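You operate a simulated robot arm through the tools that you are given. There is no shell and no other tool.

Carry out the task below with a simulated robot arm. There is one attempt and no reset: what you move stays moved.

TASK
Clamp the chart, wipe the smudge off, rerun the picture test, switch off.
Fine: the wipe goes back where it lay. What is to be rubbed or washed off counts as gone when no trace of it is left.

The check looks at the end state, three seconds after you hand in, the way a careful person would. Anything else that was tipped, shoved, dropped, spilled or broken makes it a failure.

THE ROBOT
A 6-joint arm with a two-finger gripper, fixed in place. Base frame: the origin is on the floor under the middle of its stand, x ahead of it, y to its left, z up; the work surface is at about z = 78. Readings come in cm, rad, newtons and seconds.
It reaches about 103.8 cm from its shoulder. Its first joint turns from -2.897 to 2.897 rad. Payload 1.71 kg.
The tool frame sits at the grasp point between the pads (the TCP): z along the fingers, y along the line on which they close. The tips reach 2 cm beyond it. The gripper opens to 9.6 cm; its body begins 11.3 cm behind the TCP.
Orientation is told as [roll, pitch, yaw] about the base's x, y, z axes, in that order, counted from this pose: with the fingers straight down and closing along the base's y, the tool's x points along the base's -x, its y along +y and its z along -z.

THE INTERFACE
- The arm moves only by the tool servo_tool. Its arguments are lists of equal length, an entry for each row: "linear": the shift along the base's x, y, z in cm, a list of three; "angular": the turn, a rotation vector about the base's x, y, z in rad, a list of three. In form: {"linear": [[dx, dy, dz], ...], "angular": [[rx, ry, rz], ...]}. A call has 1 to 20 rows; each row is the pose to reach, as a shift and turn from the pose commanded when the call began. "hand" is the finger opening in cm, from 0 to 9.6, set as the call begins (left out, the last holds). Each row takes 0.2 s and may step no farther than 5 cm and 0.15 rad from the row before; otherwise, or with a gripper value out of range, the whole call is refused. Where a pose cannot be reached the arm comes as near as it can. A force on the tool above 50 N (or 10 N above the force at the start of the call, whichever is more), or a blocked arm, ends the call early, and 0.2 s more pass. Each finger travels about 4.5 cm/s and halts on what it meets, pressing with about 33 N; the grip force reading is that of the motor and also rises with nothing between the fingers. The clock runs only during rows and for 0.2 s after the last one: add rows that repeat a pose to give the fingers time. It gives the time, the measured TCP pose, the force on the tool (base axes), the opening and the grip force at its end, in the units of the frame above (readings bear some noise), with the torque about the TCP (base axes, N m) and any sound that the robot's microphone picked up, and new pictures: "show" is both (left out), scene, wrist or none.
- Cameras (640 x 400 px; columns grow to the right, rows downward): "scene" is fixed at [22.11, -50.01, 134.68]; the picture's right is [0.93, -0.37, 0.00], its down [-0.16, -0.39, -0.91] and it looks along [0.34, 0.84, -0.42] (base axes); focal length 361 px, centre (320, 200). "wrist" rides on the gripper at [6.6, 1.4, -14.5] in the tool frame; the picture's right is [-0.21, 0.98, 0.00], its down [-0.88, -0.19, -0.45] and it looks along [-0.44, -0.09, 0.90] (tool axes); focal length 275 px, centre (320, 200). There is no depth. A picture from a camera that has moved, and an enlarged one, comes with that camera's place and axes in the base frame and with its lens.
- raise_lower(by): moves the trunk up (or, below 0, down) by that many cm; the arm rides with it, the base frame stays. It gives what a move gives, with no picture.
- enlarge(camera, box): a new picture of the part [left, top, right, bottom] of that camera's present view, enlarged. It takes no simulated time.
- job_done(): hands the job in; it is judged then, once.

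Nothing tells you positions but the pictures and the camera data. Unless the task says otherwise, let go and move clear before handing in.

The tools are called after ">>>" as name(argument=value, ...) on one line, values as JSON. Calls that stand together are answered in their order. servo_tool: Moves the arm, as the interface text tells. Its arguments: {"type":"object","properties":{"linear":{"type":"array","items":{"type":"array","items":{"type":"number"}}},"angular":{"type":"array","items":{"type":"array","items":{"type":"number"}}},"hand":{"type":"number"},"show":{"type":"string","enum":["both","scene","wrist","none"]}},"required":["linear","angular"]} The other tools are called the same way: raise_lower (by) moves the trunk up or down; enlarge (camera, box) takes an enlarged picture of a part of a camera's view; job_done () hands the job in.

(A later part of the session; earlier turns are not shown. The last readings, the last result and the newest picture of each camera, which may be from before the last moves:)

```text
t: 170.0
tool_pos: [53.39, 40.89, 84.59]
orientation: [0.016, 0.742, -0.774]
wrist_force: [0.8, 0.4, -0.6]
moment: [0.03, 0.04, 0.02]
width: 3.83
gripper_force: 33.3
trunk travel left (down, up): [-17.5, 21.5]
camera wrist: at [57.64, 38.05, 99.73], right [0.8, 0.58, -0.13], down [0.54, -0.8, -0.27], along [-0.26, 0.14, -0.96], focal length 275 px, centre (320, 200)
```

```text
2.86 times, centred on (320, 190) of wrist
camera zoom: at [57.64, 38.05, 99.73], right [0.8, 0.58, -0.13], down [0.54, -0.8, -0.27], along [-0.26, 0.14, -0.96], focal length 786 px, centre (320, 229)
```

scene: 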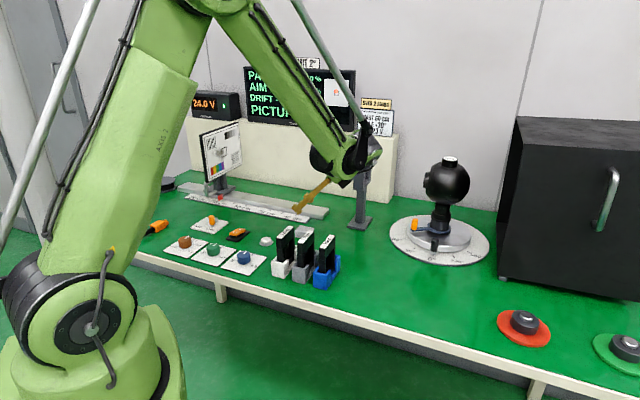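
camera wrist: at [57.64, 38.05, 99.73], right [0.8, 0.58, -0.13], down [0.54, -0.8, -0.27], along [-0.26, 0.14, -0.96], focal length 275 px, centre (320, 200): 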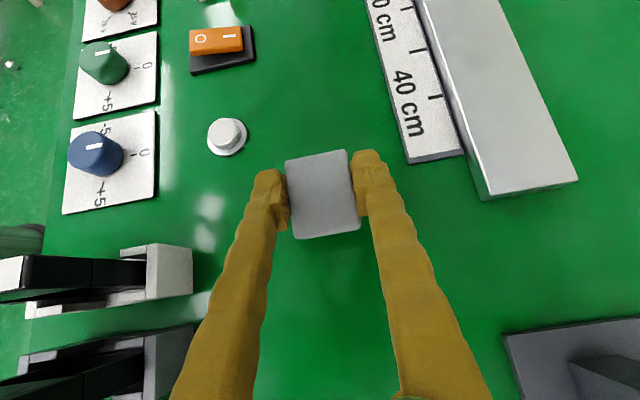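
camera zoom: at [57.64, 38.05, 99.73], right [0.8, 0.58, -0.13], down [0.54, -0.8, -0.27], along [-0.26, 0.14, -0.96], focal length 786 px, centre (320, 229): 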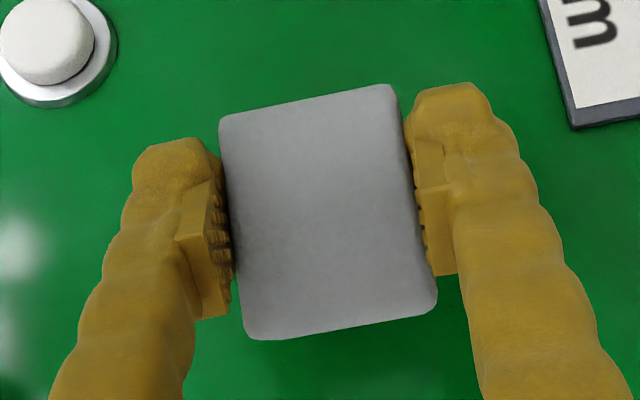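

Held securely at the tilted angle. Lifting and rotating the tool to the other side so the wipe comes up on end.

>>> servo_tool(linear=[[0, 0, 2.5], [0, 0, 5], [0, 0, 7.5], [0, 0, 7.5], [0, 0, 7.5], [0, 0, 7.5], [0, 0, 7.5], [0, 0, 7.5], [0, 0, 7.5], [0, 0, 7.5], [0, 0, 7.5], [0, 0, 7.5], [0, 0, 7.5], [0, 0, 7.5]], angular=[[-0.04, -0.041, 0], [-0.129, -0.133, 0], [-0.218, -0.224, 0], [-0.307, -0.316, 0], [-0.396, -0.407, 0], [-0.485, -0.499, 0], [-0.574, -0.59, 0], [-0.663, -0.682, 0], [-0.752, -0.774, 0], [-0.841, -0.865, 0], [-0.93, -0.957, 0], [-1.0, -1.03, 0], [-1.066, -1.097, 0], [-1.066, -1.097, 0]])

>>> enlarge(camera="scene", box=[250, 130, 370, 230])

```text
t: 173.0
tool_pos: [53.47, 40.7, 92.06]
orientation: [0.021, -0.791, -0.776]
wrist_force: [-0.1, 0.0, -0.4]
moment: [-0.05, 0.02, -0.04]
width: 3.82
gripper_force: 32.2
trunk travel left (down, up): [-17.5, 21.5]
camera wrist: at [43.37, 51.91, 97.72], right [0.78, 0.61, 0.16], down [0.08, -0.35, 0.93], along [0.62, -0.71, -0.32], focal length 275 px, centre (320, 200)
```

scene: 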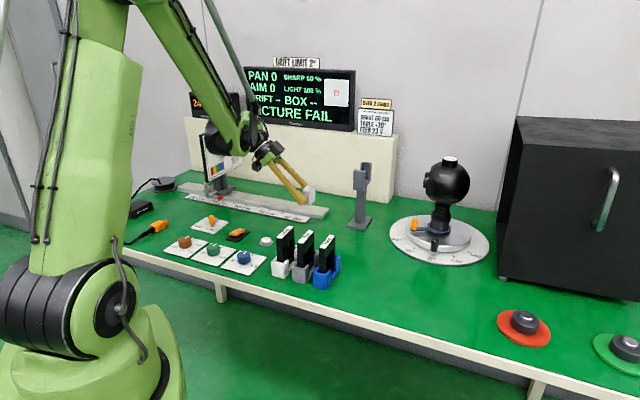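
wrist: 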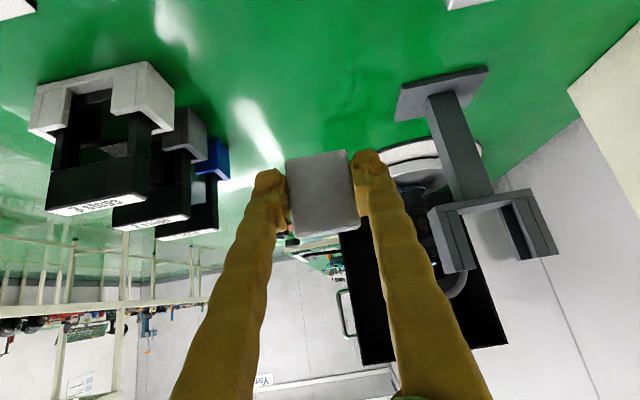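

```text
4.00 times, centred on (310, 180) of scene
camera zoom: at [22.11, -50.01, 134.68], right [0.93, -0.37, 0.0], down [-0.16, -0.39, -0.91], along [0.34, 0.84, -0.42], focal length 1445 px, centre (360, 280)
```

zoom: 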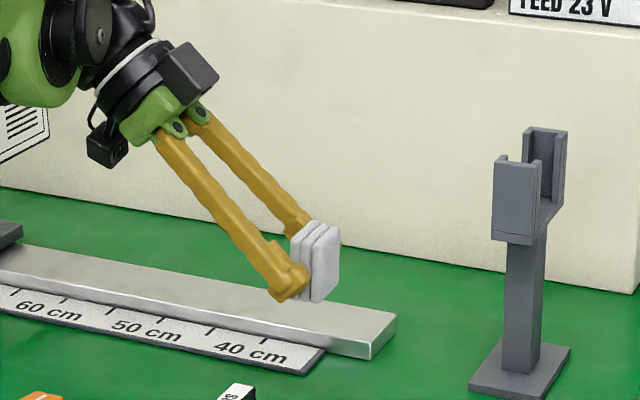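

The wipe is now vertical, standing on end in the grip. Lowering it to the table.

>>> servo_tool(linear=[[0, 0, -3], [0, 0, -6], [0, 0, -9], [0, 0, -10.5], [0, 0, -11.1], [0, 0, -11.3], [0, 0, -11.3]], angular=[[0, 0, 0], [0, 0, 0], [0, 0, 0], [0, 0, 0], [0, 0, 0], [0, 0, 0], [0, 0, 0]], show="none")

>>> enlarge(camera="scene", box=[270, 180, 370, 250])

```text
t: 174.6
tool_pos: [53.47, 40.76, 80.8]
orientation: [0.023, -0.788, -0.774]
wrist_force: [-0.5, -0.1, 0.0]
moment: [-0.04, 0.0, 0.0]
width: 3.8
gripper_force: 33.8
trunk travel left (down, up): [-17.5, 21.5]
```

```text
5.71 times, centred on (320, 215) of scene
camera zoom: at [22.11, -50.01, 134.68], right [0.93, -0.37, 0.0], down [-0.16, -0.39, -0.91], along [0.34, 0.84, -0.42], focal length 2064 px, centre (320, 114)
```

zoom: 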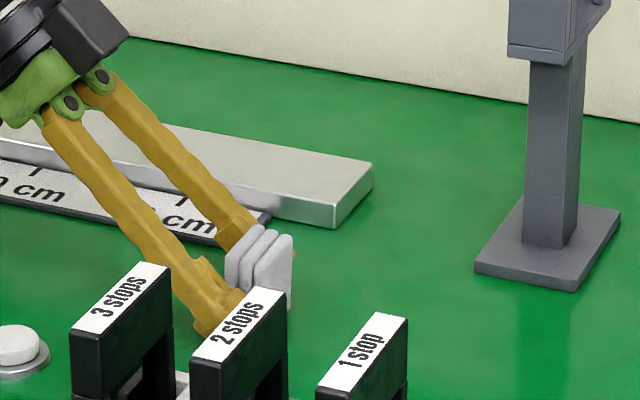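

Not touching yet. Easing down the last few millimetres.

>>> servo_tool(linear=[[0, 0, -0.1], [0, 0, -0.2]], angular=[[0, 0, 0], [0, 0, 0]], show="none")

>>> servo_tool(linear=[[0, 0, -0.06], [0, 0, -0.12]], angular=[[0, 0, 0], [0, 0, 0]], show="none")

```text
t: 175.2
tool_pos: [53.41, 40.68, 80.66]
orientation: [0.025, -0.79, -0.775]
wrist_force: [0.8, 2.4, 22.1]
moment: [-0.59, -0.15, 0.06]
width: 3.82
gripper_force: 33.2
trunk travel left (down, up): [-17.5, 21.5]
```

```text
t: 175.8
tool_pos: [53.43, 40.76, 80.56]
orientation: [0.023, -0.791, -0.777]
wrist_force: [3.9, 6.1, 41.7]
moment: [-0.75, -0.64, 0.14]
width: 3.83
gripper_force: 33.0
trunk travel left (down, up): [-17.5, 21.5]
```

It's firmly on the table, a bit too firmly (42 N). Relaxing upward, then opening gently so it stays standing.

>>> servo_tool(linear=[[0, 0, 0.12], [0, 0, 0.25], [0, 0, 0.25]], angular=[[0, 0, 0], [0, 0, 0], [0, 0, 0]], show="none")

>>> servo_tool(linear=[[0, 0, 0], [0, 0, 0], [0, 0, 0], [0, 0, 0]], angular=[[0, 0, 0], [0, 0, 0], [0, 0, 0], [0, 0, 0]], hand=6, show="wrist")

>>> enlarge(camera="scene", box=[270, 180, 370, 250])

```text
t: 176.6
tool_pos: [53.3, 40.72, 80.64]
orientation: [0.022, -0.787, -0.776]
wrist_force: [-1.8, -2.5, 3.2]
moment: [-0.18, 0.01, -0.09]
width: 3.82
gripper_force: 33.0
trunk travel left (down, up): [-17.5, 21.5]
```

```text
t: 177.6
tool_pos: [53.32, 40.78, 80.67]
orientation: [0.023, -0.787, -0.775]
wrist_force: [-0.1, 0.1, -0.3]
moment: [0.01, -0.02, 0.0]
width: 6.0
gripper_force: 0.1
trunk travel left (down, up): [-17.5, 21.5]
camera wrist: at [43.37, 51.89, 86.34], right [0.78, 0.61, 0.16], down [0.08, -0.35, 0.93], along [0.62, -0.71, -0.32], focal length 275 px, centre (320, 200)
```

wrist: 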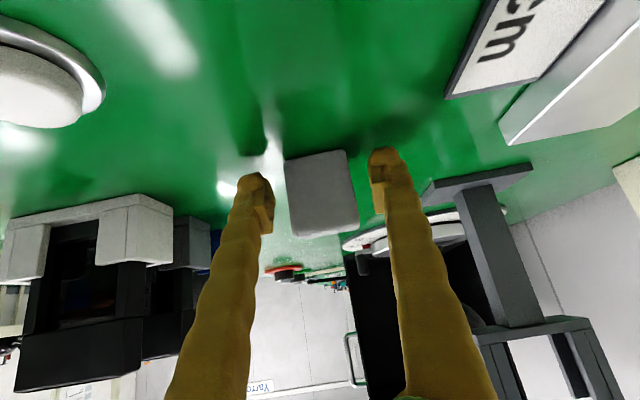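

```text
5.71 times, centred on (320, 215) of scene
camera zoom: at [22.11, -50.01, 134.68], right [0.93, -0.37, 0.0], down [-0.16, -0.39, -0.91], along [0.34, 0.84, -0.42], focal length 2064 px, centre (320, 114)
```

zoom: 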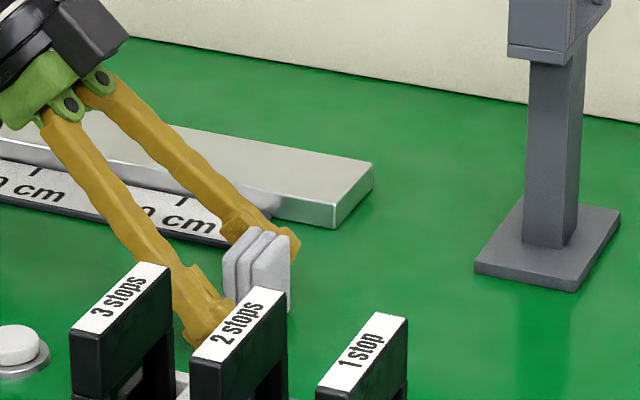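

It stands on its end. Rising clear and swinging the tool back to the other tilt to grip the standing wipe from the opposite side.

>>> servo_tool(linear=[[0, 0, 2], [0, 0, 5], [0, 0, 8], [0, 0, 11], [0, 0, 13], [0.3, -0.3, 13], [0.6, -0.6, 13], [0.9, -0.9, 13], [1.2, -1.1, 13], [1.5, -1.4, 13], [1.8, -1.7, 13], [2, -2, 13], [2.2, -2.2, 13], [2.35, -2.3, 13], [2.35, -2.3, 13], [2.35, -2.3, 13], [2.35, -2.3, 13]], angular=[[0, 0, 0], [0, 0, 0], [0, 0, 0], [0.089, 0.091, 0], [0.178, 0.183, 0], [0.267, 0.274, 0], [0.355, 0.366, 0], [0.444, 0.457, 0], [0.533, 0.549, 0], [0.622, 0.64, 0], [0.711, 0.731, 0], [0.8, 0.823, 0], [0.888, 0.914, 0], [0.977, 1.006, 0], [1.03, 1.06, 0], [1.066, 1.097, 0], [1.066, 1.097, 0]])

>>> enlarge(camera="wrist", box=[220, 120, 460, 280])

>>> enlarge(camera="scene", box=[270, 170, 370, 250])

```text
t: 181.2
tool_pos: [55.76, 38.33, 93.64]
orientation: [0.019, 0.742, -0.776]
wrist_force: [0.3, -0.9, 0.2]
moment: [-0.02, 0.0, 0.0]
width: 6.0
gripper_force: 0.1
trunk travel left (down, up): [-17.5, 21.5]
camera wrist: at [60.01, 35.73, 108.85], right [0.8, 0.58, -0.13], down [0.54, -0.8, -0.27], along [-0.26, 0.15, -0.96], focal length 275 px, centre (320, 200)
```

scene: 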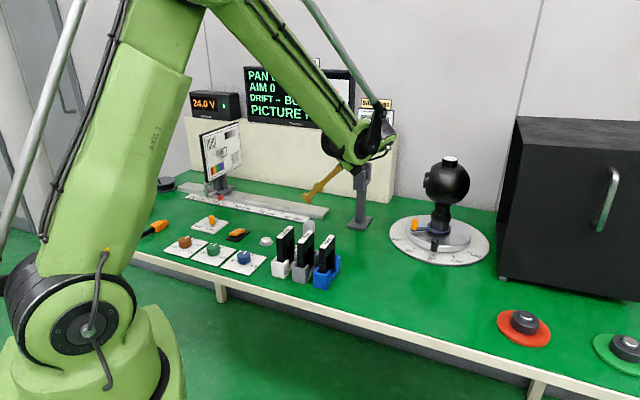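
wrist: 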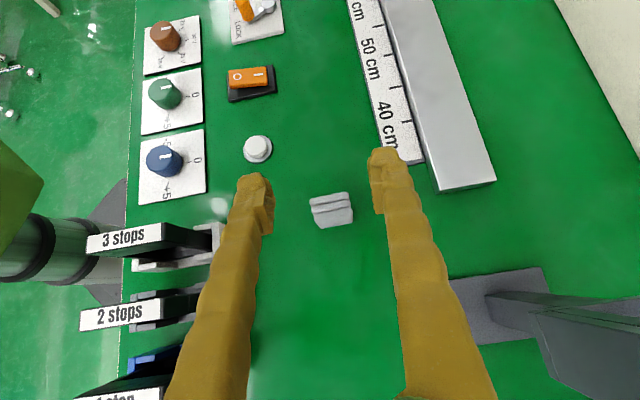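

```text
2.50 times, centred on (340, 200) of wrist
camera zoom: at [60.01, 35.73, 108.85], right [0.8, 0.58, -0.13], down [0.54, -0.8, -0.27], along [-0.26, 0.15, -0.96], focal length 688 px, centre (270, 200)
```

zoom: 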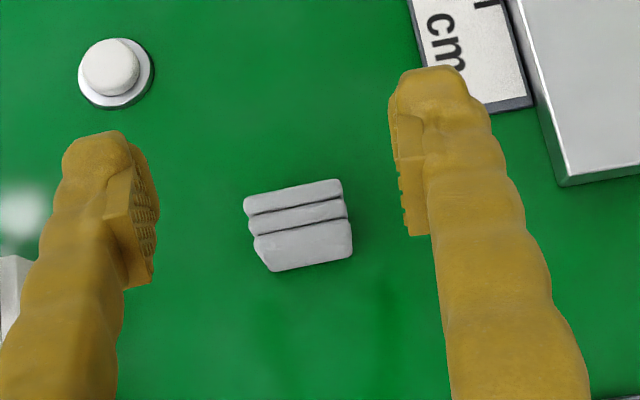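

```text
5.00 times, centred on (320, 210) of scene
camera zoom: at [22.11, -50.01, 134.68], right [0.93, -0.37, 0.0], down [-0.16, -0.39, -0.91], along [0.34, 0.84, -0.42], focal length 1806 px, centre (320, 150)
```

zoom: 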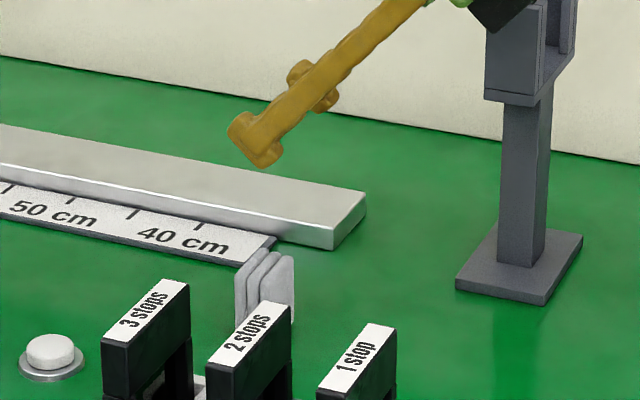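

The wipe stands between the tilted fingers, leaning a little. I'm shifting slightly to centre on it and descending.

>>> servo_tool(linear=[[-0.4, 0.4, -3], [-0.43, 0.42, -6], [-0.43, 0.42, -9], [-0.43, 0.42, -11], [-0.43, 0.42, -12.4], [-0.43, 0.42, -12.8], [-0.43, 0.42, -12.8]], angular=[[0, 0, 0], [0, 0, 0], [0, 0, 0], [0, 0, 0], [0, 0, 0], [0, 0, 0], [0, 0, 0]], show="wrist")

>>> enlarge(camera="wrist", box=[220, 120, 420, 260])

>>> enlarge(camera="scene", box=[280, 190, 350, 240])

```text
t: 182.8
tool_pos: [55.4, 38.83, 80.98]
orientation: [0.018, 0.742, -0.775]
wrist_force: [-0.4, -0.1, -0.5]
moment: [-0.02, 0.01, 0.0]
width: 5.99
gripper_force: 0.0
trunk travel left (down, up): [-17.5, 21.5]
camera wrist: at [59.54, 36.16, 96.08], right [0.8, 0.58, -0.13], down [0.54, -0.8, -0.27], along [-0.26, 0.14, -0.96], focal length 275 px, centre (320, 200)
```

wrist: 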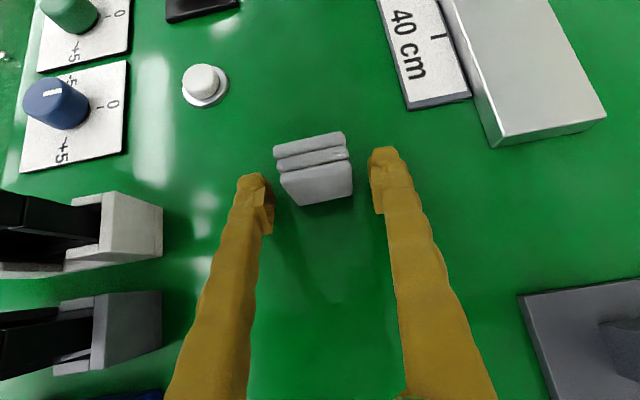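

```text
2.86 times, centred on (320, 190) of wrist
camera zoom: at [59.54, 36.16, 96.08], right [0.8, 0.58, -0.13], down [0.54, -0.8, -0.27], along [-0.26, 0.14, -0.96], focal length 786 px, centre (320, 229)
```

zoom: 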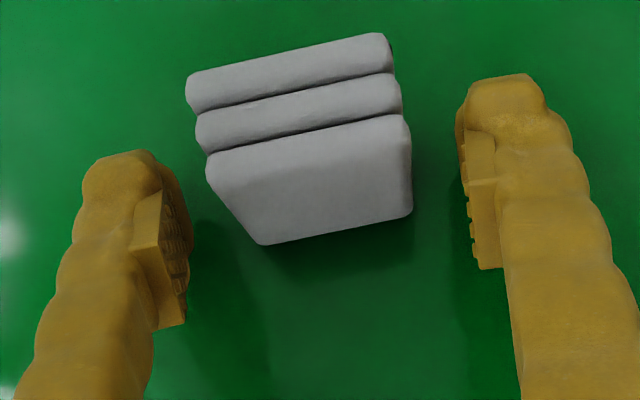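

```text
8.00 times, centred on (315, 215) of scene
camera zoom: at [22.11, -50.01, 134.68], right [0.93, -0.37, 0.0], down [-0.16, -0.39, -0.91], along [0.34, 0.84, -0.42], focal length 2890 px, centre (360, 80)
```

zoom: 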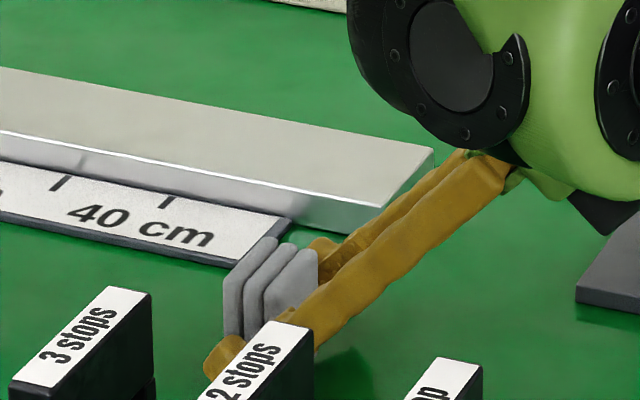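

The wipe is nicely placed between the fingers. Lowering a little more and gripping.

>>> servo_tool(linear=[[0, 0, -0.15], [0, 0, -0.25], [0, 0, -0.25]], angular=[[0, 0, 0], [0, 0, 0], [0, 0, 0]], show="none")

>>> servo_tool(linear=[[0, 0, 0], [0, 0, 0], [0, 0, 0], [0, 0, 0], [0, 0, 0]], angular=[[0, 0, 0], [0, 0, 0], [0, 0, 0], [0, 0, 0], [0, 0, 0]], hand=2.8, show="none")

>>> servo_tool(linear=[[0, 0, 0.3], [0, 0, 0.8], [0, 0, 1.5], [0, 0, 2.5], [0, 0, 4]], angular=[[0, 0, 0], [0, 0, 0], [0, 0, 0], [0, 0, 0], [0, 0, 0]], show="wrist")

>>> enlarge(camera="wrist", box=[220, 120, 420, 260])

```text
t: 183.6
tool_pos: [55.27, 38.79, 80.57]
orientation: [0.019, 0.743, -0.774]
wrist_force: [-0.5, 0.0, -0.1]
moment: [0.0, 0.0, -0.04]
width: 6.0
gripper_force: 0.0
trunk travel left (down, up): [-17.5, 21.5]
```

```text
t: 184.8
tool_pos: [55.42, 38.94, 80.66]
orientation: [0.018, 0.743, -0.776]
wrist_force: [0.1, -0.1, 1.2]
moment: [-0.02, 0.03, 0.01]
width: 3.83
gripper_force: 32.8
trunk travel left (down, up): [-17.5, 21.5]
```

```text
t: 186.0
tool_pos: [55.29, 38.9, 84.79]
orientation: [0.016, 0.742, -0.775]
wrist_force: [0.1, 0.3, -1.0]
moment: [0.01, 0.03, 0.0]
width: 3.81
gripper_force: 33.0
trunk travel left (down, up): [-17.5, 21.5]
camera wrist: at [59.55, 36.15, 99.86], right [0.8, 0.58, -0.13], down [0.54, -0.8, -0.27], along [-0.26, 0.14, -0.96], focal length 275 px, centre (320, 200)
```

wrist: 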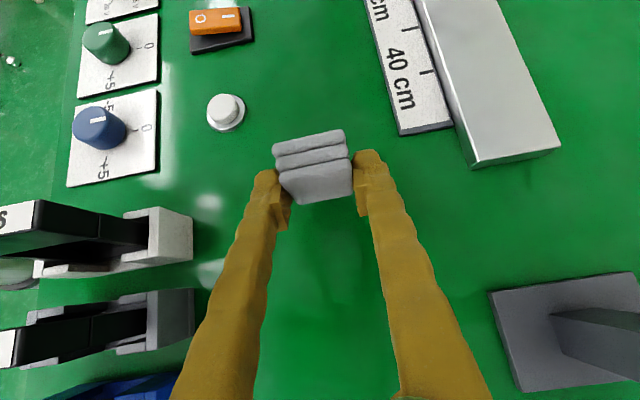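

```text
2.86 times, centred on (320, 190) of wrist
camera zoom: at [59.55, 36.15, 99.86], right [0.8, 0.58, -0.13], down [0.54, -0.8, -0.27], along [-0.26, 0.14, -0.96], focal length 786 px, centre (320, 229)
```

zoom: 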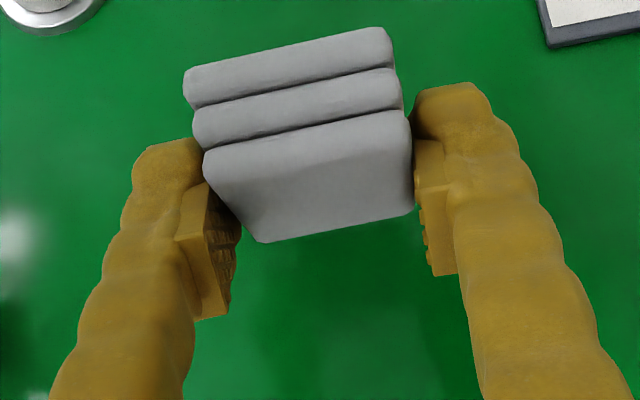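

Gripped. Lifting and rotating again so the wipe comes down right side up.

>>> servo_tool(linear=[[0, 0, 2.5], [0, 0, 5], [0, 0, 7.5], [0, 0, 7.5], [0, 0, 7.5], [0, 0, 7.5], [0, 0, 7.5], [0, 0, 7.5], [0, 0, 7.5], [0, 0, 7.5], [0, 0, 7.5], [0, 0, 7.5], [0, 0, 7.5], [0, 0, 7.5]], angular=[[-0.04, -0.041, 0], [-0.129, -0.133, 0], [-0.218, -0.224, 0], [-0.307, -0.316, 0], [-0.396, -0.407, 0], [-0.485, -0.499, 0], [-0.574, -0.59, 0], [-0.663, -0.682, 0], [-0.752, -0.774, 0], [-0.841, -0.865, 0], [-0.93, -0.957, 0], [-1.0, -1.03, 0], [-1.04, -1.07, 0], [-1.04, -1.07, 0]], show="none")

>>> enlarge(camera="scene", box=[270, 150, 370, 230])

```text
t: 189.0
tool_pos: [55.4, 38.94, 92.15]
orientation: [0.023, -0.753, -0.774]
wrist_force: [-0.3, -1.3, -0.7]
moment: [0.01, 0.03, -0.01]
width: 3.83
gripper_force: 33.5
trunk travel left (down, up): [-17.5, 21.5]
```

```text
5.00 times, centred on (320, 190) of scene
camera zoom: at [22.11, -50.01, 134.68], right [0.93, -0.37, 0.0], down [-0.16, -0.39, -0.91], along [0.34, 0.84, -0.42], focal length 1806 px, centre (320, 250)
```

zoom: 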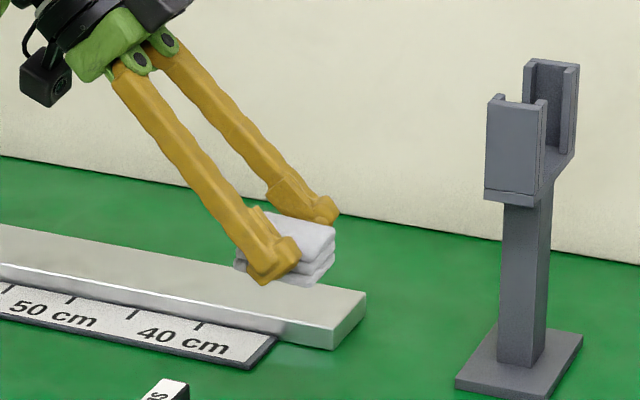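

The wipe is nearly level and right side up now. Lowering it to the table.

>>> servo_tool(linear=[[0, 0, -3], [0, 0, -6], [0, 0, -9], [0, 0, -10.5], [0, 0, -11], [0, 0, -11.2]], angular=[[0, 0, 0], [0, 0, 0], [0, 0, 0], [0, 0, 0], [0, 0, 0], [0, 0, 0]], show="none")

>>> servo_tool(linear=[[0, 0, -0.1], [0, 0, -0.15]], angular=[[0, 0, 0], [0, 0, 0]], show="none")

>>> enlarge(camera="scene", box=[280, 190, 350, 240])

```text
t: 190.4
tool_pos: [55.46, 38.75, 80.94]
orientation: [0.022, -0.752, -0.775]
wrist_force: [-0.5, 0.5, 0.3]
moment: [0.03, 0.01, 0.05]
width: 3.8
gripper_force: 32.9
trunk travel left (down, up): [-17.5, 21.5]
```

```text
t: 191.0
tool_pos: [55.36, 38.83, 80.91]
orientation: [0.024, -0.752, -0.775]
wrist_force: [0.0, 1.6, -1.1]
moment: [-0.01, 0.01, 0.01]
width: 3.83
gripper_force: 32.9
trunk travel left (down, up): [-17.5, 21.5]
```

```text
8.00 times, centred on (315, 215) of scene
camera zoom: at [22.11, -50.01, 134.68], right [0.93, -0.37, 0.0], down [-0.16, -0.39, -0.91], along [0.34, 0.84, -0.42], focal length 2890 px, centre (360, 80)
```

zoom: 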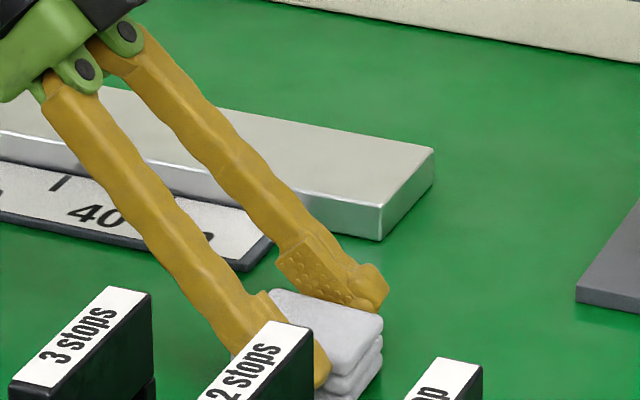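

>>> servo_tool(linear=[[0, 0, -0.07], [0, 0, -0.14]], angular=[[0, 0, 0], [0, 0, 0]], show="none")

>>> servo_tool(linear=[[0, 0, 0], [0, 0, 0], [0, 0, 0], [0, 0, 0]], angular=[[0, 0, 0], [0, 0, 0], [0, 0, 0], [0, 0, 0]], hand=6, show="none")

>>> servo_tool(linear=[[0, 0, 2], [0, 0, 5], [0, 0, 9], [0, 0, 13], [0, 0, 17], [0, 0, 20], [0, 0, 20], [0, 0, 20], [0, 0, 20]], angular=[[0, 0, 0], [0, 0, 0], [0.08, 0.083, 0], [0.17, 0.175, 0], [0.26, 0.268, 0], [0.35, 0.36, 0], [0.44, 0.453, 0], [0.524, 0.54, 0], [0.524, 0.54, 0]])

>>> enlarge(camera="scene", box=[290, 200, 350, 240])

>>> enlarge(camera="wrist", box=[260, 80, 380, 160])

```text
t: 191.6
tool_pos: [55.42, 38.9, 80.68]
orientation: [0.022, -0.752, -0.776]
wrist_force: [0.9, 0.7, 8.6]
moment: [-0.23, -0.12, 0.02]
width: 3.79
gripper_force: 33.3
trunk travel left (down, up): [-17.5, 21.5]
```

```text
t: 192.6
tool_pos: [55.37, 38.82, 80.58]
orientation: [0.021, -0.752, -0.775]
wrist_force: [0.1, 1.0, -0.1]
moment: [-0.01, 0.03, -0.01]
width: 5.99
gripper_force: 0.2
trunk travel left (down, up): [-17.5, 21.5]
```

```text
t: 194.6
tool_pos: [55.39, 38.87, 100.65]
orientation: [0.019, 0.003, -0.773]
wrist_force: [0.5, -0.6, 0.3]
moment: [0.0, 0.03, 0.04]
width: 6.01
gripper_force: 0.1
trunk travel left (down, up): [-17.5, 21.5]
camera wrist: at [51.36, 44.13, 115.27], right [0.83, 0.56, 0.02], down [0.49, -0.75, 0.44], along [0.26, -0.36, -0.9], focal length 275 px, centre (320, 200)
```

scene: 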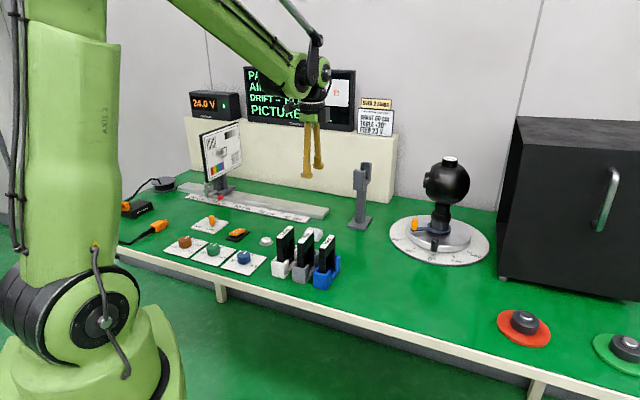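
wrist: 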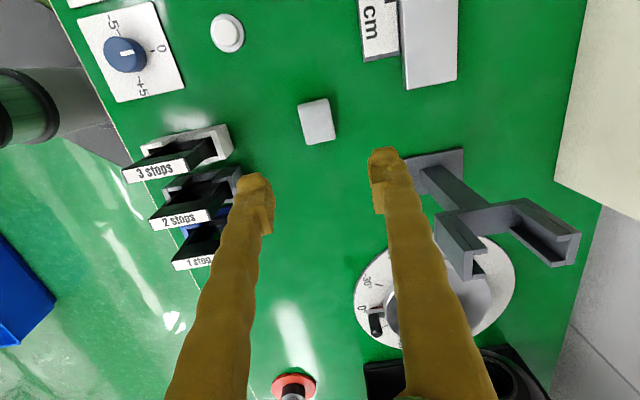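

```text
10.00 times, centred on (320, 220) of scene
camera zoom: at [22.11, -50.01, 134.68], right [0.93, -0.37, 0.0], down [-0.16, -0.39, -0.91], along [0.34, 0.84, -0.42], focal length 3613 px, centre (320, 0)
```

zoom: 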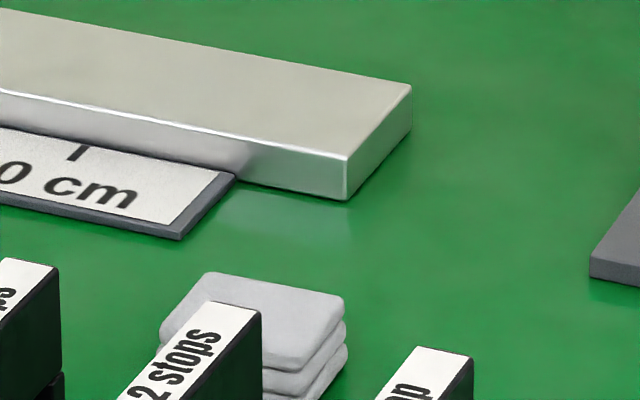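

```text
5.00 times, centred on (320, 120) of wrist
camera zoom: at [51.36, 44.13, 115.27], right [0.83, 0.56, 0.02], down [0.49, -0.75, 0.44], along [0.26, -0.36, -0.9], focal length 1376 px, centre (320, 600)
```

zoom: 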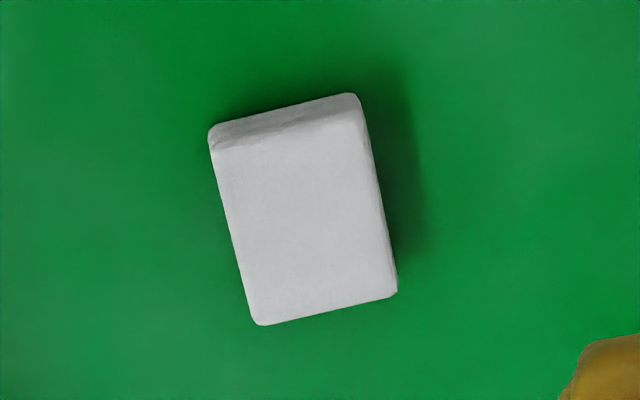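

The wider layer is at the bottom again, as it was originally, so the wipe is right side up. Re-gripping it vertically with half a centimetre of underside free.

>>> servo_tool(linear=[[0.1, -0.2, -4], [0.1, -0.2, -8], [0.1, -0.2, -12], [0.1, -0.2, -16], [0.1, -0.2, -19], [0.1, -0.2, -19.8], [0.1, -0.2, -20.0], [0.1, -0.2, -20.0]], angular=[[0, 0, 0], [0, 0, 0], [0, 0, 0], [0, 0, 0], [0, 0, 0], [0, 0, 0], [0, 0, 0], [0, 0, 0]], show="wrist")

>>> enlarge(camera="wrist", box=[220, 120, 420, 260])

```text
t: 196.4
tool_pos: [55.3, 38.64, 80.7]
orientation: [0.019, 0.002, -0.774]
wrist_force: [0.1, -0.4, 0.1]
moment: [-0.01, 0.04, 0.0]
width: 5.99
gripper_force: 0.0
trunk travel left (down, up): [-17.5, 21.5]
camera wrist: at [51.43, 43.98, 95.24], right [0.83, 0.56, 0.02], down [0.49, -0.75, 0.44], along [0.26, -0.36, -0.9], focal length 275 px, centre (320, 200)
```

wrist: 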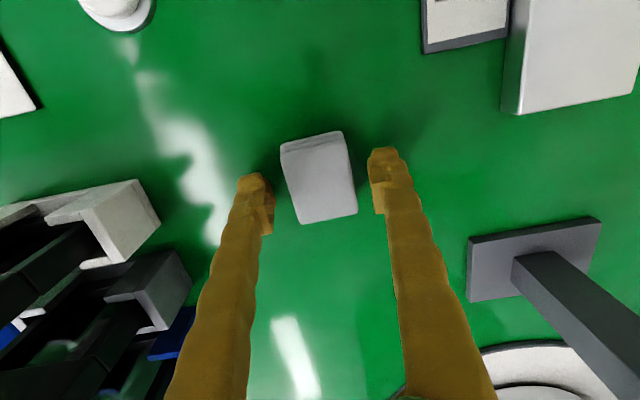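

```text
2.86 times, centred on (320, 190) of wrist
camera zoom: at [51.43, 43.98, 95.24], right [0.83, 0.56, 0.02], down [0.49, -0.75, 0.44], along [0.26, -0.36, -0.9], focal length 786 px, centre (320, 229)
```

zoom: 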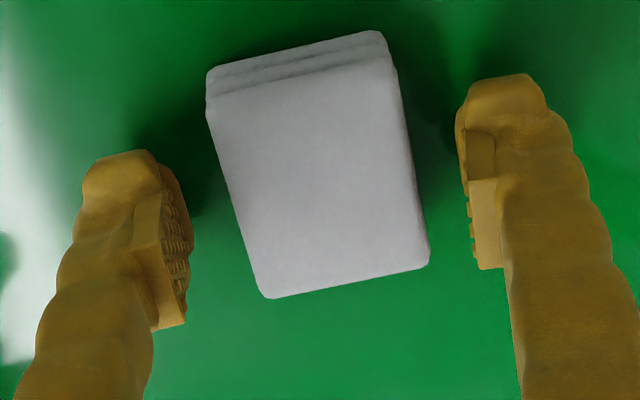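

Same look as at the start. Because its lower layer is wider, I'm gripping slightly deeper this time and lifting very gently to test the hold.

>>> servo_tool(linear=[[0.03, 0.05, -0.15], [0.03, 0.05, -0.25], [0.03, 0.05, -0.25]], angular=[[0, 0, 0], [0, 0, 0], [0, 0, 0]], show="none")

>>> servo_tool(linear=[[0, 0, 0], [0, 0, 0], [0, 0, 0], [0, 0, 0], [0, 0, 0]], angular=[[0, 0, 0], [0, 0, 0], [0, 0, 0], [0, 0, 0], [0, 0, 0]], hand=2.8, show="none")

>>> servo_tool(linear=[[0, 0, 0.1], [0, 0, 0.2], [0, 0, 0.4], [0, 0, 0.6], [0, 0, 0.8], [0, 0, 1.0], [0, 0, 1.0]], angular=[[0, 0, 0], [0, 0, 0], [0, 0, 0], [0, 0, 0], [0, 0, 0], [0, 0, 0], [0, 0, 0]], show="wrist")

>>> enlarge(camera="wrist", box=[220, 120, 420, 260])

>>> enlarge(camera="scene", box=[290, 190, 350, 240])

```text
t: 197.2
tool_pos: [55.59, 38.77, 80.24]
orientation: [0.02, 0.001, -0.773]
wrist_force: [0.0, 0.2, 1.3]
moment: [0.06, -0.02, 0.03]
width: 5.99
gripper_force: 0.1
trunk travel left (down, up): [-17.5, 21.5]
```

```text
t: 198.4
tool_pos: [55.47, 38.77, 80.44]
orientation: [0.019, 0.001, -0.773]
wrist_force: [0.2, 1.1, -0.4]
moment: [0.0, -0.01, 0.01]
width: 3.81
gripper_force: 33.0
trunk travel left (down, up): [-17.5, 21.5]
```

```text
t: 200.0
tool_pos: [55.52, 38.67, 81.51]
orientation: [0.02, 0.002, -0.772]
wrist_force: [0.5, -0.4, 0.4]
moment: [-0.01, -0.02, 0.03]
width: 3.81
gripper_force: 32.5
trunk travel left (down, up): [-17.5, 21.5]
camera wrist: at [51.45, 44.03, 96.01], right [0.83, 0.56, 0.02], down [0.49, -0.75, 0.44], along [0.26, -0.36, -0.9], focal length 275 px, centre (320, 200)
```

wrist: 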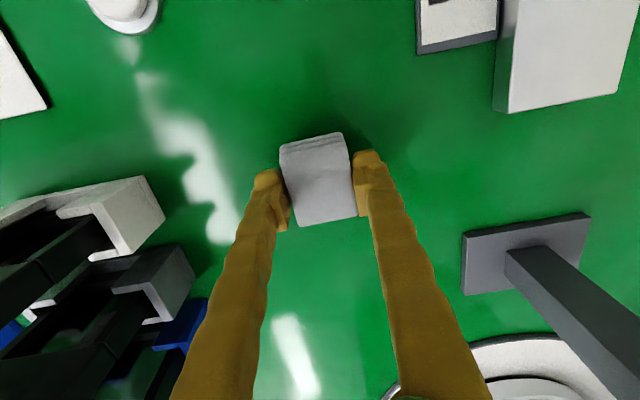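

```text
2.86 times, centred on (320, 190) of wrist
camera zoom: at [51.45, 44.03, 96.01], right [0.83, 0.56, 0.02], down [0.49, -0.75, 0.44], along [0.26, -0.36, -0.9], focal length 786 px, centre (320, 229)
```

zoom: 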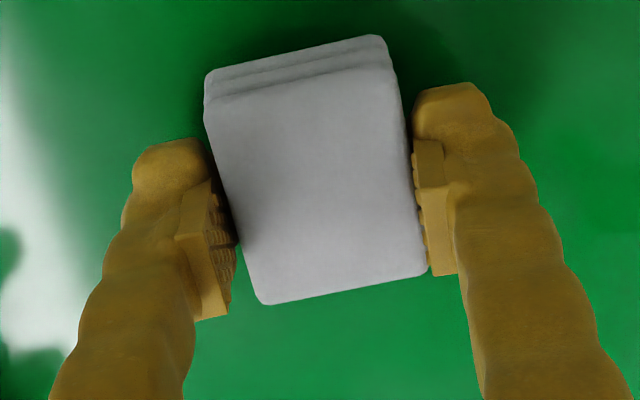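

```text
8.00 times, centred on (320, 215) of scene
camera zoom: at [22.11, -50.01, 134.68], right [0.93, -0.37, 0.0], down [-0.16, -0.39, -0.91], along [0.34, 0.84, -0.42], focal length 2890 px, centre (320, 80)
```

zoom: 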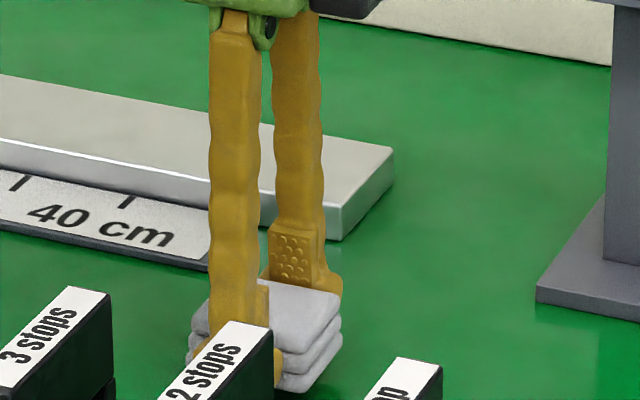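

The hold is good. Lifting slowly to travel height.

>>> servo_tool(linear=[[0, 0, 1], [0, 0, 2], [0, 0, 3.5], [0, 0, 5.5], [0, 0, 8], [0, 0, 10.5], [0, 0, 13], [0, 0, 15.5], [0, 0, 18], [0, 0, 20.5], [0, 0, 23], [0, 0, 25], [0, 0, 25]], angular=[[0, 0, 0], [0, 0, 0], [0, 0, 0], [0, 0, 0], [0, 0, 0], [0, 0, 0], [0, 0, 0], [0, 0, 0], [0, 0, 0], [0, 0, 0], [0, 0, 0], [0, 0, 0], [0, 0, 0]], show="none")

>>> servo_tool(linear=[[-0.5, 1.6, 0.2], [-1, 3.2, 0.4], [-1.5, 4.8, 0.6], [-2, 6.4, 0.8], [-2.5, 8, 1], [-3, 9.6, 1], [-3.5, 11.2, 1], [-4, 12.8, 1], [-4.5, 14.4, 1], [-5, 16, 1], [-5.5, 17.6, 1], [-6, 19.3, 0.5], [-6.3, 21, 0], [-6.3, 21, 0], [-6.3, 21, 0]], angular=[[0.083, 0.086, 0], [0.166, 0.171, 0], [0.25, 0.257, 0], [0.333, 0.342, 0], [0.416, 0.428, 0], [0.499, 0.513, 0], [0.582, 0.599, 0], [0.666, 0.685, 0], [0.749, 0.77, 0], [0.832, 0.856, 0], [0.915, 0.941, 0], [0.998, 1.027, 0], [1.082, 1.112, 0], [1.091, 1.122, 0], [1.091, 1.122, 0]], show="wrist")

```text
t: 202.8
tool_pos: [55.61, 38.81, 106.48]
orientation: [0.021, 0.003, -0.774]
wrist_force: [-0.1, 0.7, -0.1]
moment: [0.03, -0.01, 0.02]
width: 3.81
gripper_force: 33.1
trunk travel left (down, up): [-17.5, 21.5]
```

```text
t: 206.0
tool_pos: [49.04, 59.76, 106.38]
orientation: [-0.592, 1.564, -1.385]
wrist_force: [0.8, 0.6, -0.3]
moment: [0.01, 0.02, 0.0]
width: 3.82
gripper_force: 32.8
trunk travel left (down, up): [-17.5, 21.5]
camera wrist: at [60.28, 50.38, 113.09], right [0.7, 0.69, -0.21], down [0.18, -0.45, -0.87], along [-0.69, 0.57, -0.44], focal length 275 px, centre (320, 200)
```

wrist: 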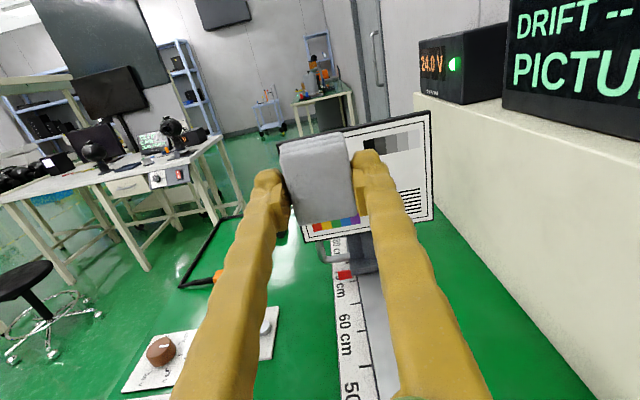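

Facing the chart again with the correct side out. Moving to the standoff in front of the smudge.

>>> servo_tool(linear=[[-1.7, 1.85, -1.4], [-3.4, 3.7, -2.9], [-5, 5.55, -4.3], [-6.7, 7.4, -5.8], [-8.4, 9.2, -7.2], [-10.1, 11.1, -8.7], [-11.7, 12.9, -10.1], [-11.7, 12.9, -10.1]], angular=[[0.001, 0.001, 0.002], [0.002, 0.002, 0.004], [0.004, 0.004, 0.006], [0.006, 0.006, 0.008], [0.007, 0.007, 0.01], [0.008, 0.008, 0.01], [0.008, 0.008, 0.01], [0.008, 0.008, 0.01]], show="none")

>>> servo_tool(linear=[[-0.36, 0.35, 0], [-0.72, 0.7, 0], [-1.0, 0.98, 0], [-1.15, 1.12, 0]], angular=[[0, 0, 0], [0, 0, 0], [0, 0, 0], [0, 0, 0]], show="none")

>>> servo_tool(linear=[[-0.07, 0.07, 0], [-0.14, 0.14, 0]], angular=[[0, 0, 0], [0, 0, 0]], show="none")

```text
t: 207.8
tool_pos: [37.41, 72.69, 96.38]
orientation: [-2.722, 1.562, 2.779]
wrist_force: [0.0, 0.2, 0.2]
moment: [0.04, 0.03, -0.02]
width: 3.8
gripper_force: 33.2
trunk travel left (down, up): [-17.5, 21.5]
```

```text
t: 208.8
tool_pos: [36.38, 73.67, 96.29]
orientation: [-2.748, 1.564, 2.752]
wrist_force: [-0.4, -0.5, 0.9]
moment: [-0.02, -0.01, 0.01]
width: 3.8
gripper_force: 32.6
trunk travel left (down, up): [-17.5, 21.5]
```

```text
t: 209.4
tool_pos: [36.18, 73.87, 96.46]
orientation: [-2.751, 1.563, 2.751]
wrist_force: [-0.1, 0.1, 0.8]
moment: [0.01, 0.0, -0.02]
width: 3.81
gripper_force: 32.9
trunk travel left (down, up): [-17.5, 21.5]
```

>>> servo_tool(linear=[[-0.07, 0.07, 0], [-0.12, 0.12, 0]], angular=[[0, 0, 0], [0, 0, 0]], show="none")

>>> servo_tool(linear=[[-0.05, 0.05, 0], [-0.1, 0.1, 0]], angular=[[0, 0, 0], [0, 0, 0]], show="none")

>>> servo_tool(linear=[[-0.05, 0.05, 0], [-0.08, 0.08, 0]], angular=[[0, 0, 0], [0, 0, 0]], show="none")

```text
t: 210.0
tool_pos: [36.05, 74.04, 96.33]
orientation: [-2.747, 1.563, 2.754]
wrist_force: [-0.4, 0.0, -0.6]
moment: [0.03, -0.02, -0.04]
width: 3.81
gripper_force: 32.7
trunk travel left (down, up): [-17.5, 21.5]
```

```text
t: 210.6
tool_pos: [35.78, 74.12, 96.35]
orientation: [-2.755, 1.564, 2.748]
wrist_force: [-0.9, 0.1, 0.2]
moment: [0.0, -0.02, 0.0]
width: 3.83
gripper_force: 33.3
trunk travel left (down, up): [-17.5, 21.5]
```

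```text
t: 211.2
tool_pos: [35.85, 74.19, 96.26]
orientation: [-2.753, 1.564, 2.75]
wrist_force: [0.8, -1.1, -0.2]
moment: [-0.03, -0.03, -0.02]
width: 3.79
gripper_force: 33.0
trunk travel left (down, up): [-17.5, 21.5]
```

Just about touching. One more small step, then a flat stroke to see whether the smudge responds.

>>> servo_tool(linear=[[-0.05, 0.05, 0], [-0.08, 0.08, 0]], angular=[[0, 0, 0], [0, 0, 0]], show="none")

>>> servo_tool(linear=[[0.35, 0.36, 0], [0.7, 0.72, 0], [1.05, 1.07, 0], [1.4, 1.43, 0], [1.75, 1.79, 0], [2.1, 2.15, 0], [2.44, 2.51, 0], [2.79, 2.86, 0], [3.14, 3.22, 0], [3.49, 3.58, 0]], angular=[[0, 0, 0], [0, 0, 0], [0, 0, 0], [0, 0, 0], [0, 0, 0], [0, 0, 0], [0, 0, 0], [0, 0, 0], [0, 0, 0], [0, 0, 0]], show="wrist")

>>> enlarge(camera="wrist", box=[80, 70, 360, 250])

>>> enlarge(camera="scene", box=[200, 130, 250, 170])

```text
t: 211.8
tool_pos: [35.83, 74.13, 96.41]
orientation: [-2.779, 1.564, 2.723]
wrist_force: [8.2, -6.9, -0.3]
moment: [-0.09, -0.09, -0.18]
width: 3.8
gripper_force: 33.6
trunk travel left (down, up): [-17.5, 21.5]
```

```text
t: 214.0
tool_pos: [39.45, 77.68, 96.38]
orientation: [-2.822, 1.565, 2.676]
wrist_force: [7.0, -13.1, 0.3]
moment: [-0.01, -0.07, 0.04]
width: 3.83
gripper_force: 33.0
trunk travel left (down, up): [-17.5, 21.5]
camera wrist: at [50.6, 68.47, 102.9], right [0.69, 0.7, -0.21], down [0.18, -0.44, -0.88], along [-0.7, 0.57, -0.43], focal length 275 px, centre (320, 200)
```

wrist: 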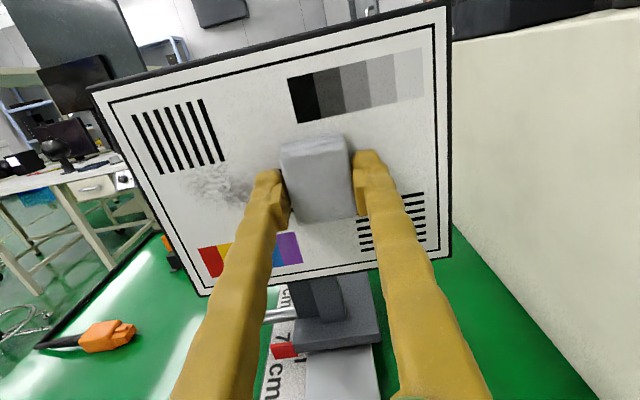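

```text
2.22 times, centred on (220, 160) of wrist
camera zoom: at [50.6, 68.47, 102.9], right [0.69, 0.7, -0.21], down [0.18, -0.44, -0.88], along [-0.7, 0.57, -0.43], focal length 612 px, centre (542, 289)
```

zoom: 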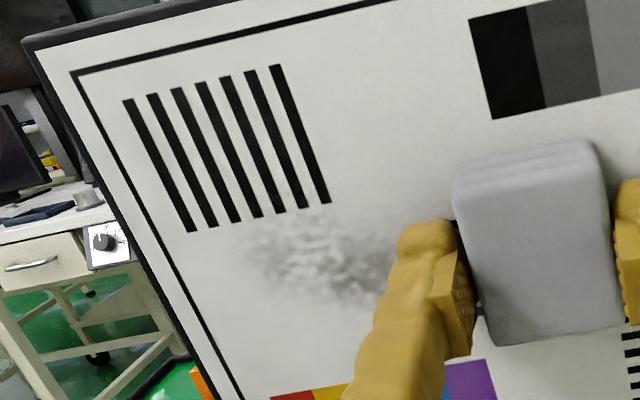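

```text
10.00 times, centred on (225, 150) of scene
camera zoom: at [22.11, -50.01, 134.68], right [0.93, -0.37, 0.0], down [-0.16, -0.39, -0.91], along [0.34, 0.84, -0.42], focal length 3613 px, centre (1270, 700)
```

zoom: 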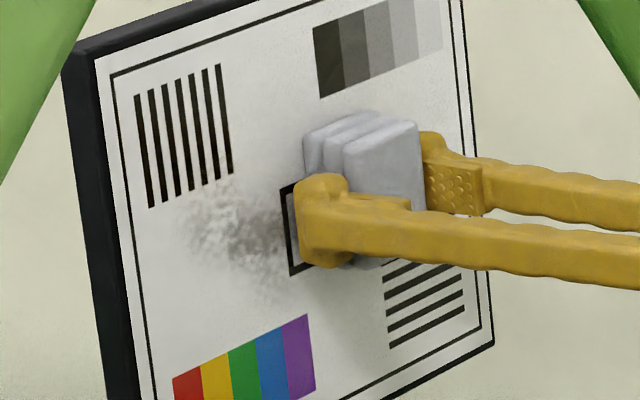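

The smudge has clearly faded — the right side does the job. Continuing with full strokes across it.

>>> servo_tool(linear=[[-0.49, -0.5, 0], [-0.98, -1.0, 0], [-1.48, -1.49, 0], [-1.97, -1.99, 0], [-2.46, -2.49, 0], [-2.95, -2.98, 0], [-3.45, -3.48, 0], [-3.94, -3.98, 0], [-4.43, -4.47, 0], [-4.92, -4.97, 0], [-5.42, -5.47, 0], [-5.91, -5.97, 0], [-6.4, -6.46, 0], [-6.9, -6.96, 0]], angular=[[0, 0, 0], [0, 0, 0], [0, 0, 0], [0, 0, 0], [0, 0, 0], [0, 0, 0], [0, 0, 0], [0, 0, 0], [0, 0, 0], [0, 0, 0], [0, 0, 0], [0, 0, 0], [0, 0, 0], [0, 0, 0]], show="wrist")

>>> enlarge(camera="wrist", box=[260, 70, 540, 250])

```text
t: 217.0
tool_pos: [32.59, 70.77, 96.34]
orientation: [-2.76, 1.564, 2.741]
wrist_force: [11.8, -5.5, 0.0]
moment: [-0.03, -0.03, -0.1]
width: 3.77
gripper_force: 32.9
trunk travel left (down, up): [-17.5, 21.5]
camera wrist: at [43.67, 61.58, 102.86], right [0.69, 0.7, -0.21], down [0.18, -0.44, -0.88], along [-0.7, 0.57, -0.43], focal length 275 px, centre (320, 200)
```

wrist: 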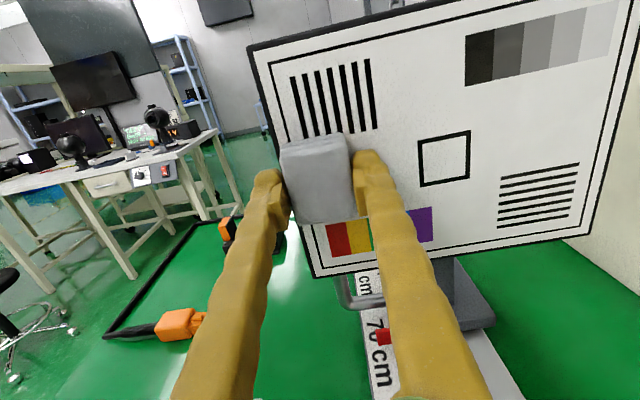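

```text
2.22 times, centred on (400, 160) of wrist
camera zoom: at [43.67, 61.58, 102.86], right [0.69, 0.7, -0.21], down [0.18, -0.44, -0.88], along [-0.7, 0.57, -0.43], focal length 612 px, centre (142, 289)
```

zoom: 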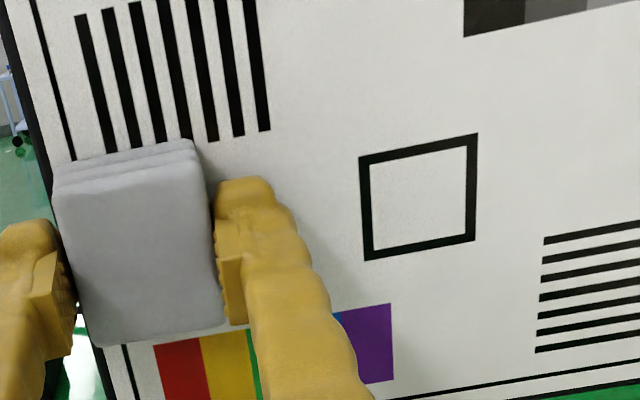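

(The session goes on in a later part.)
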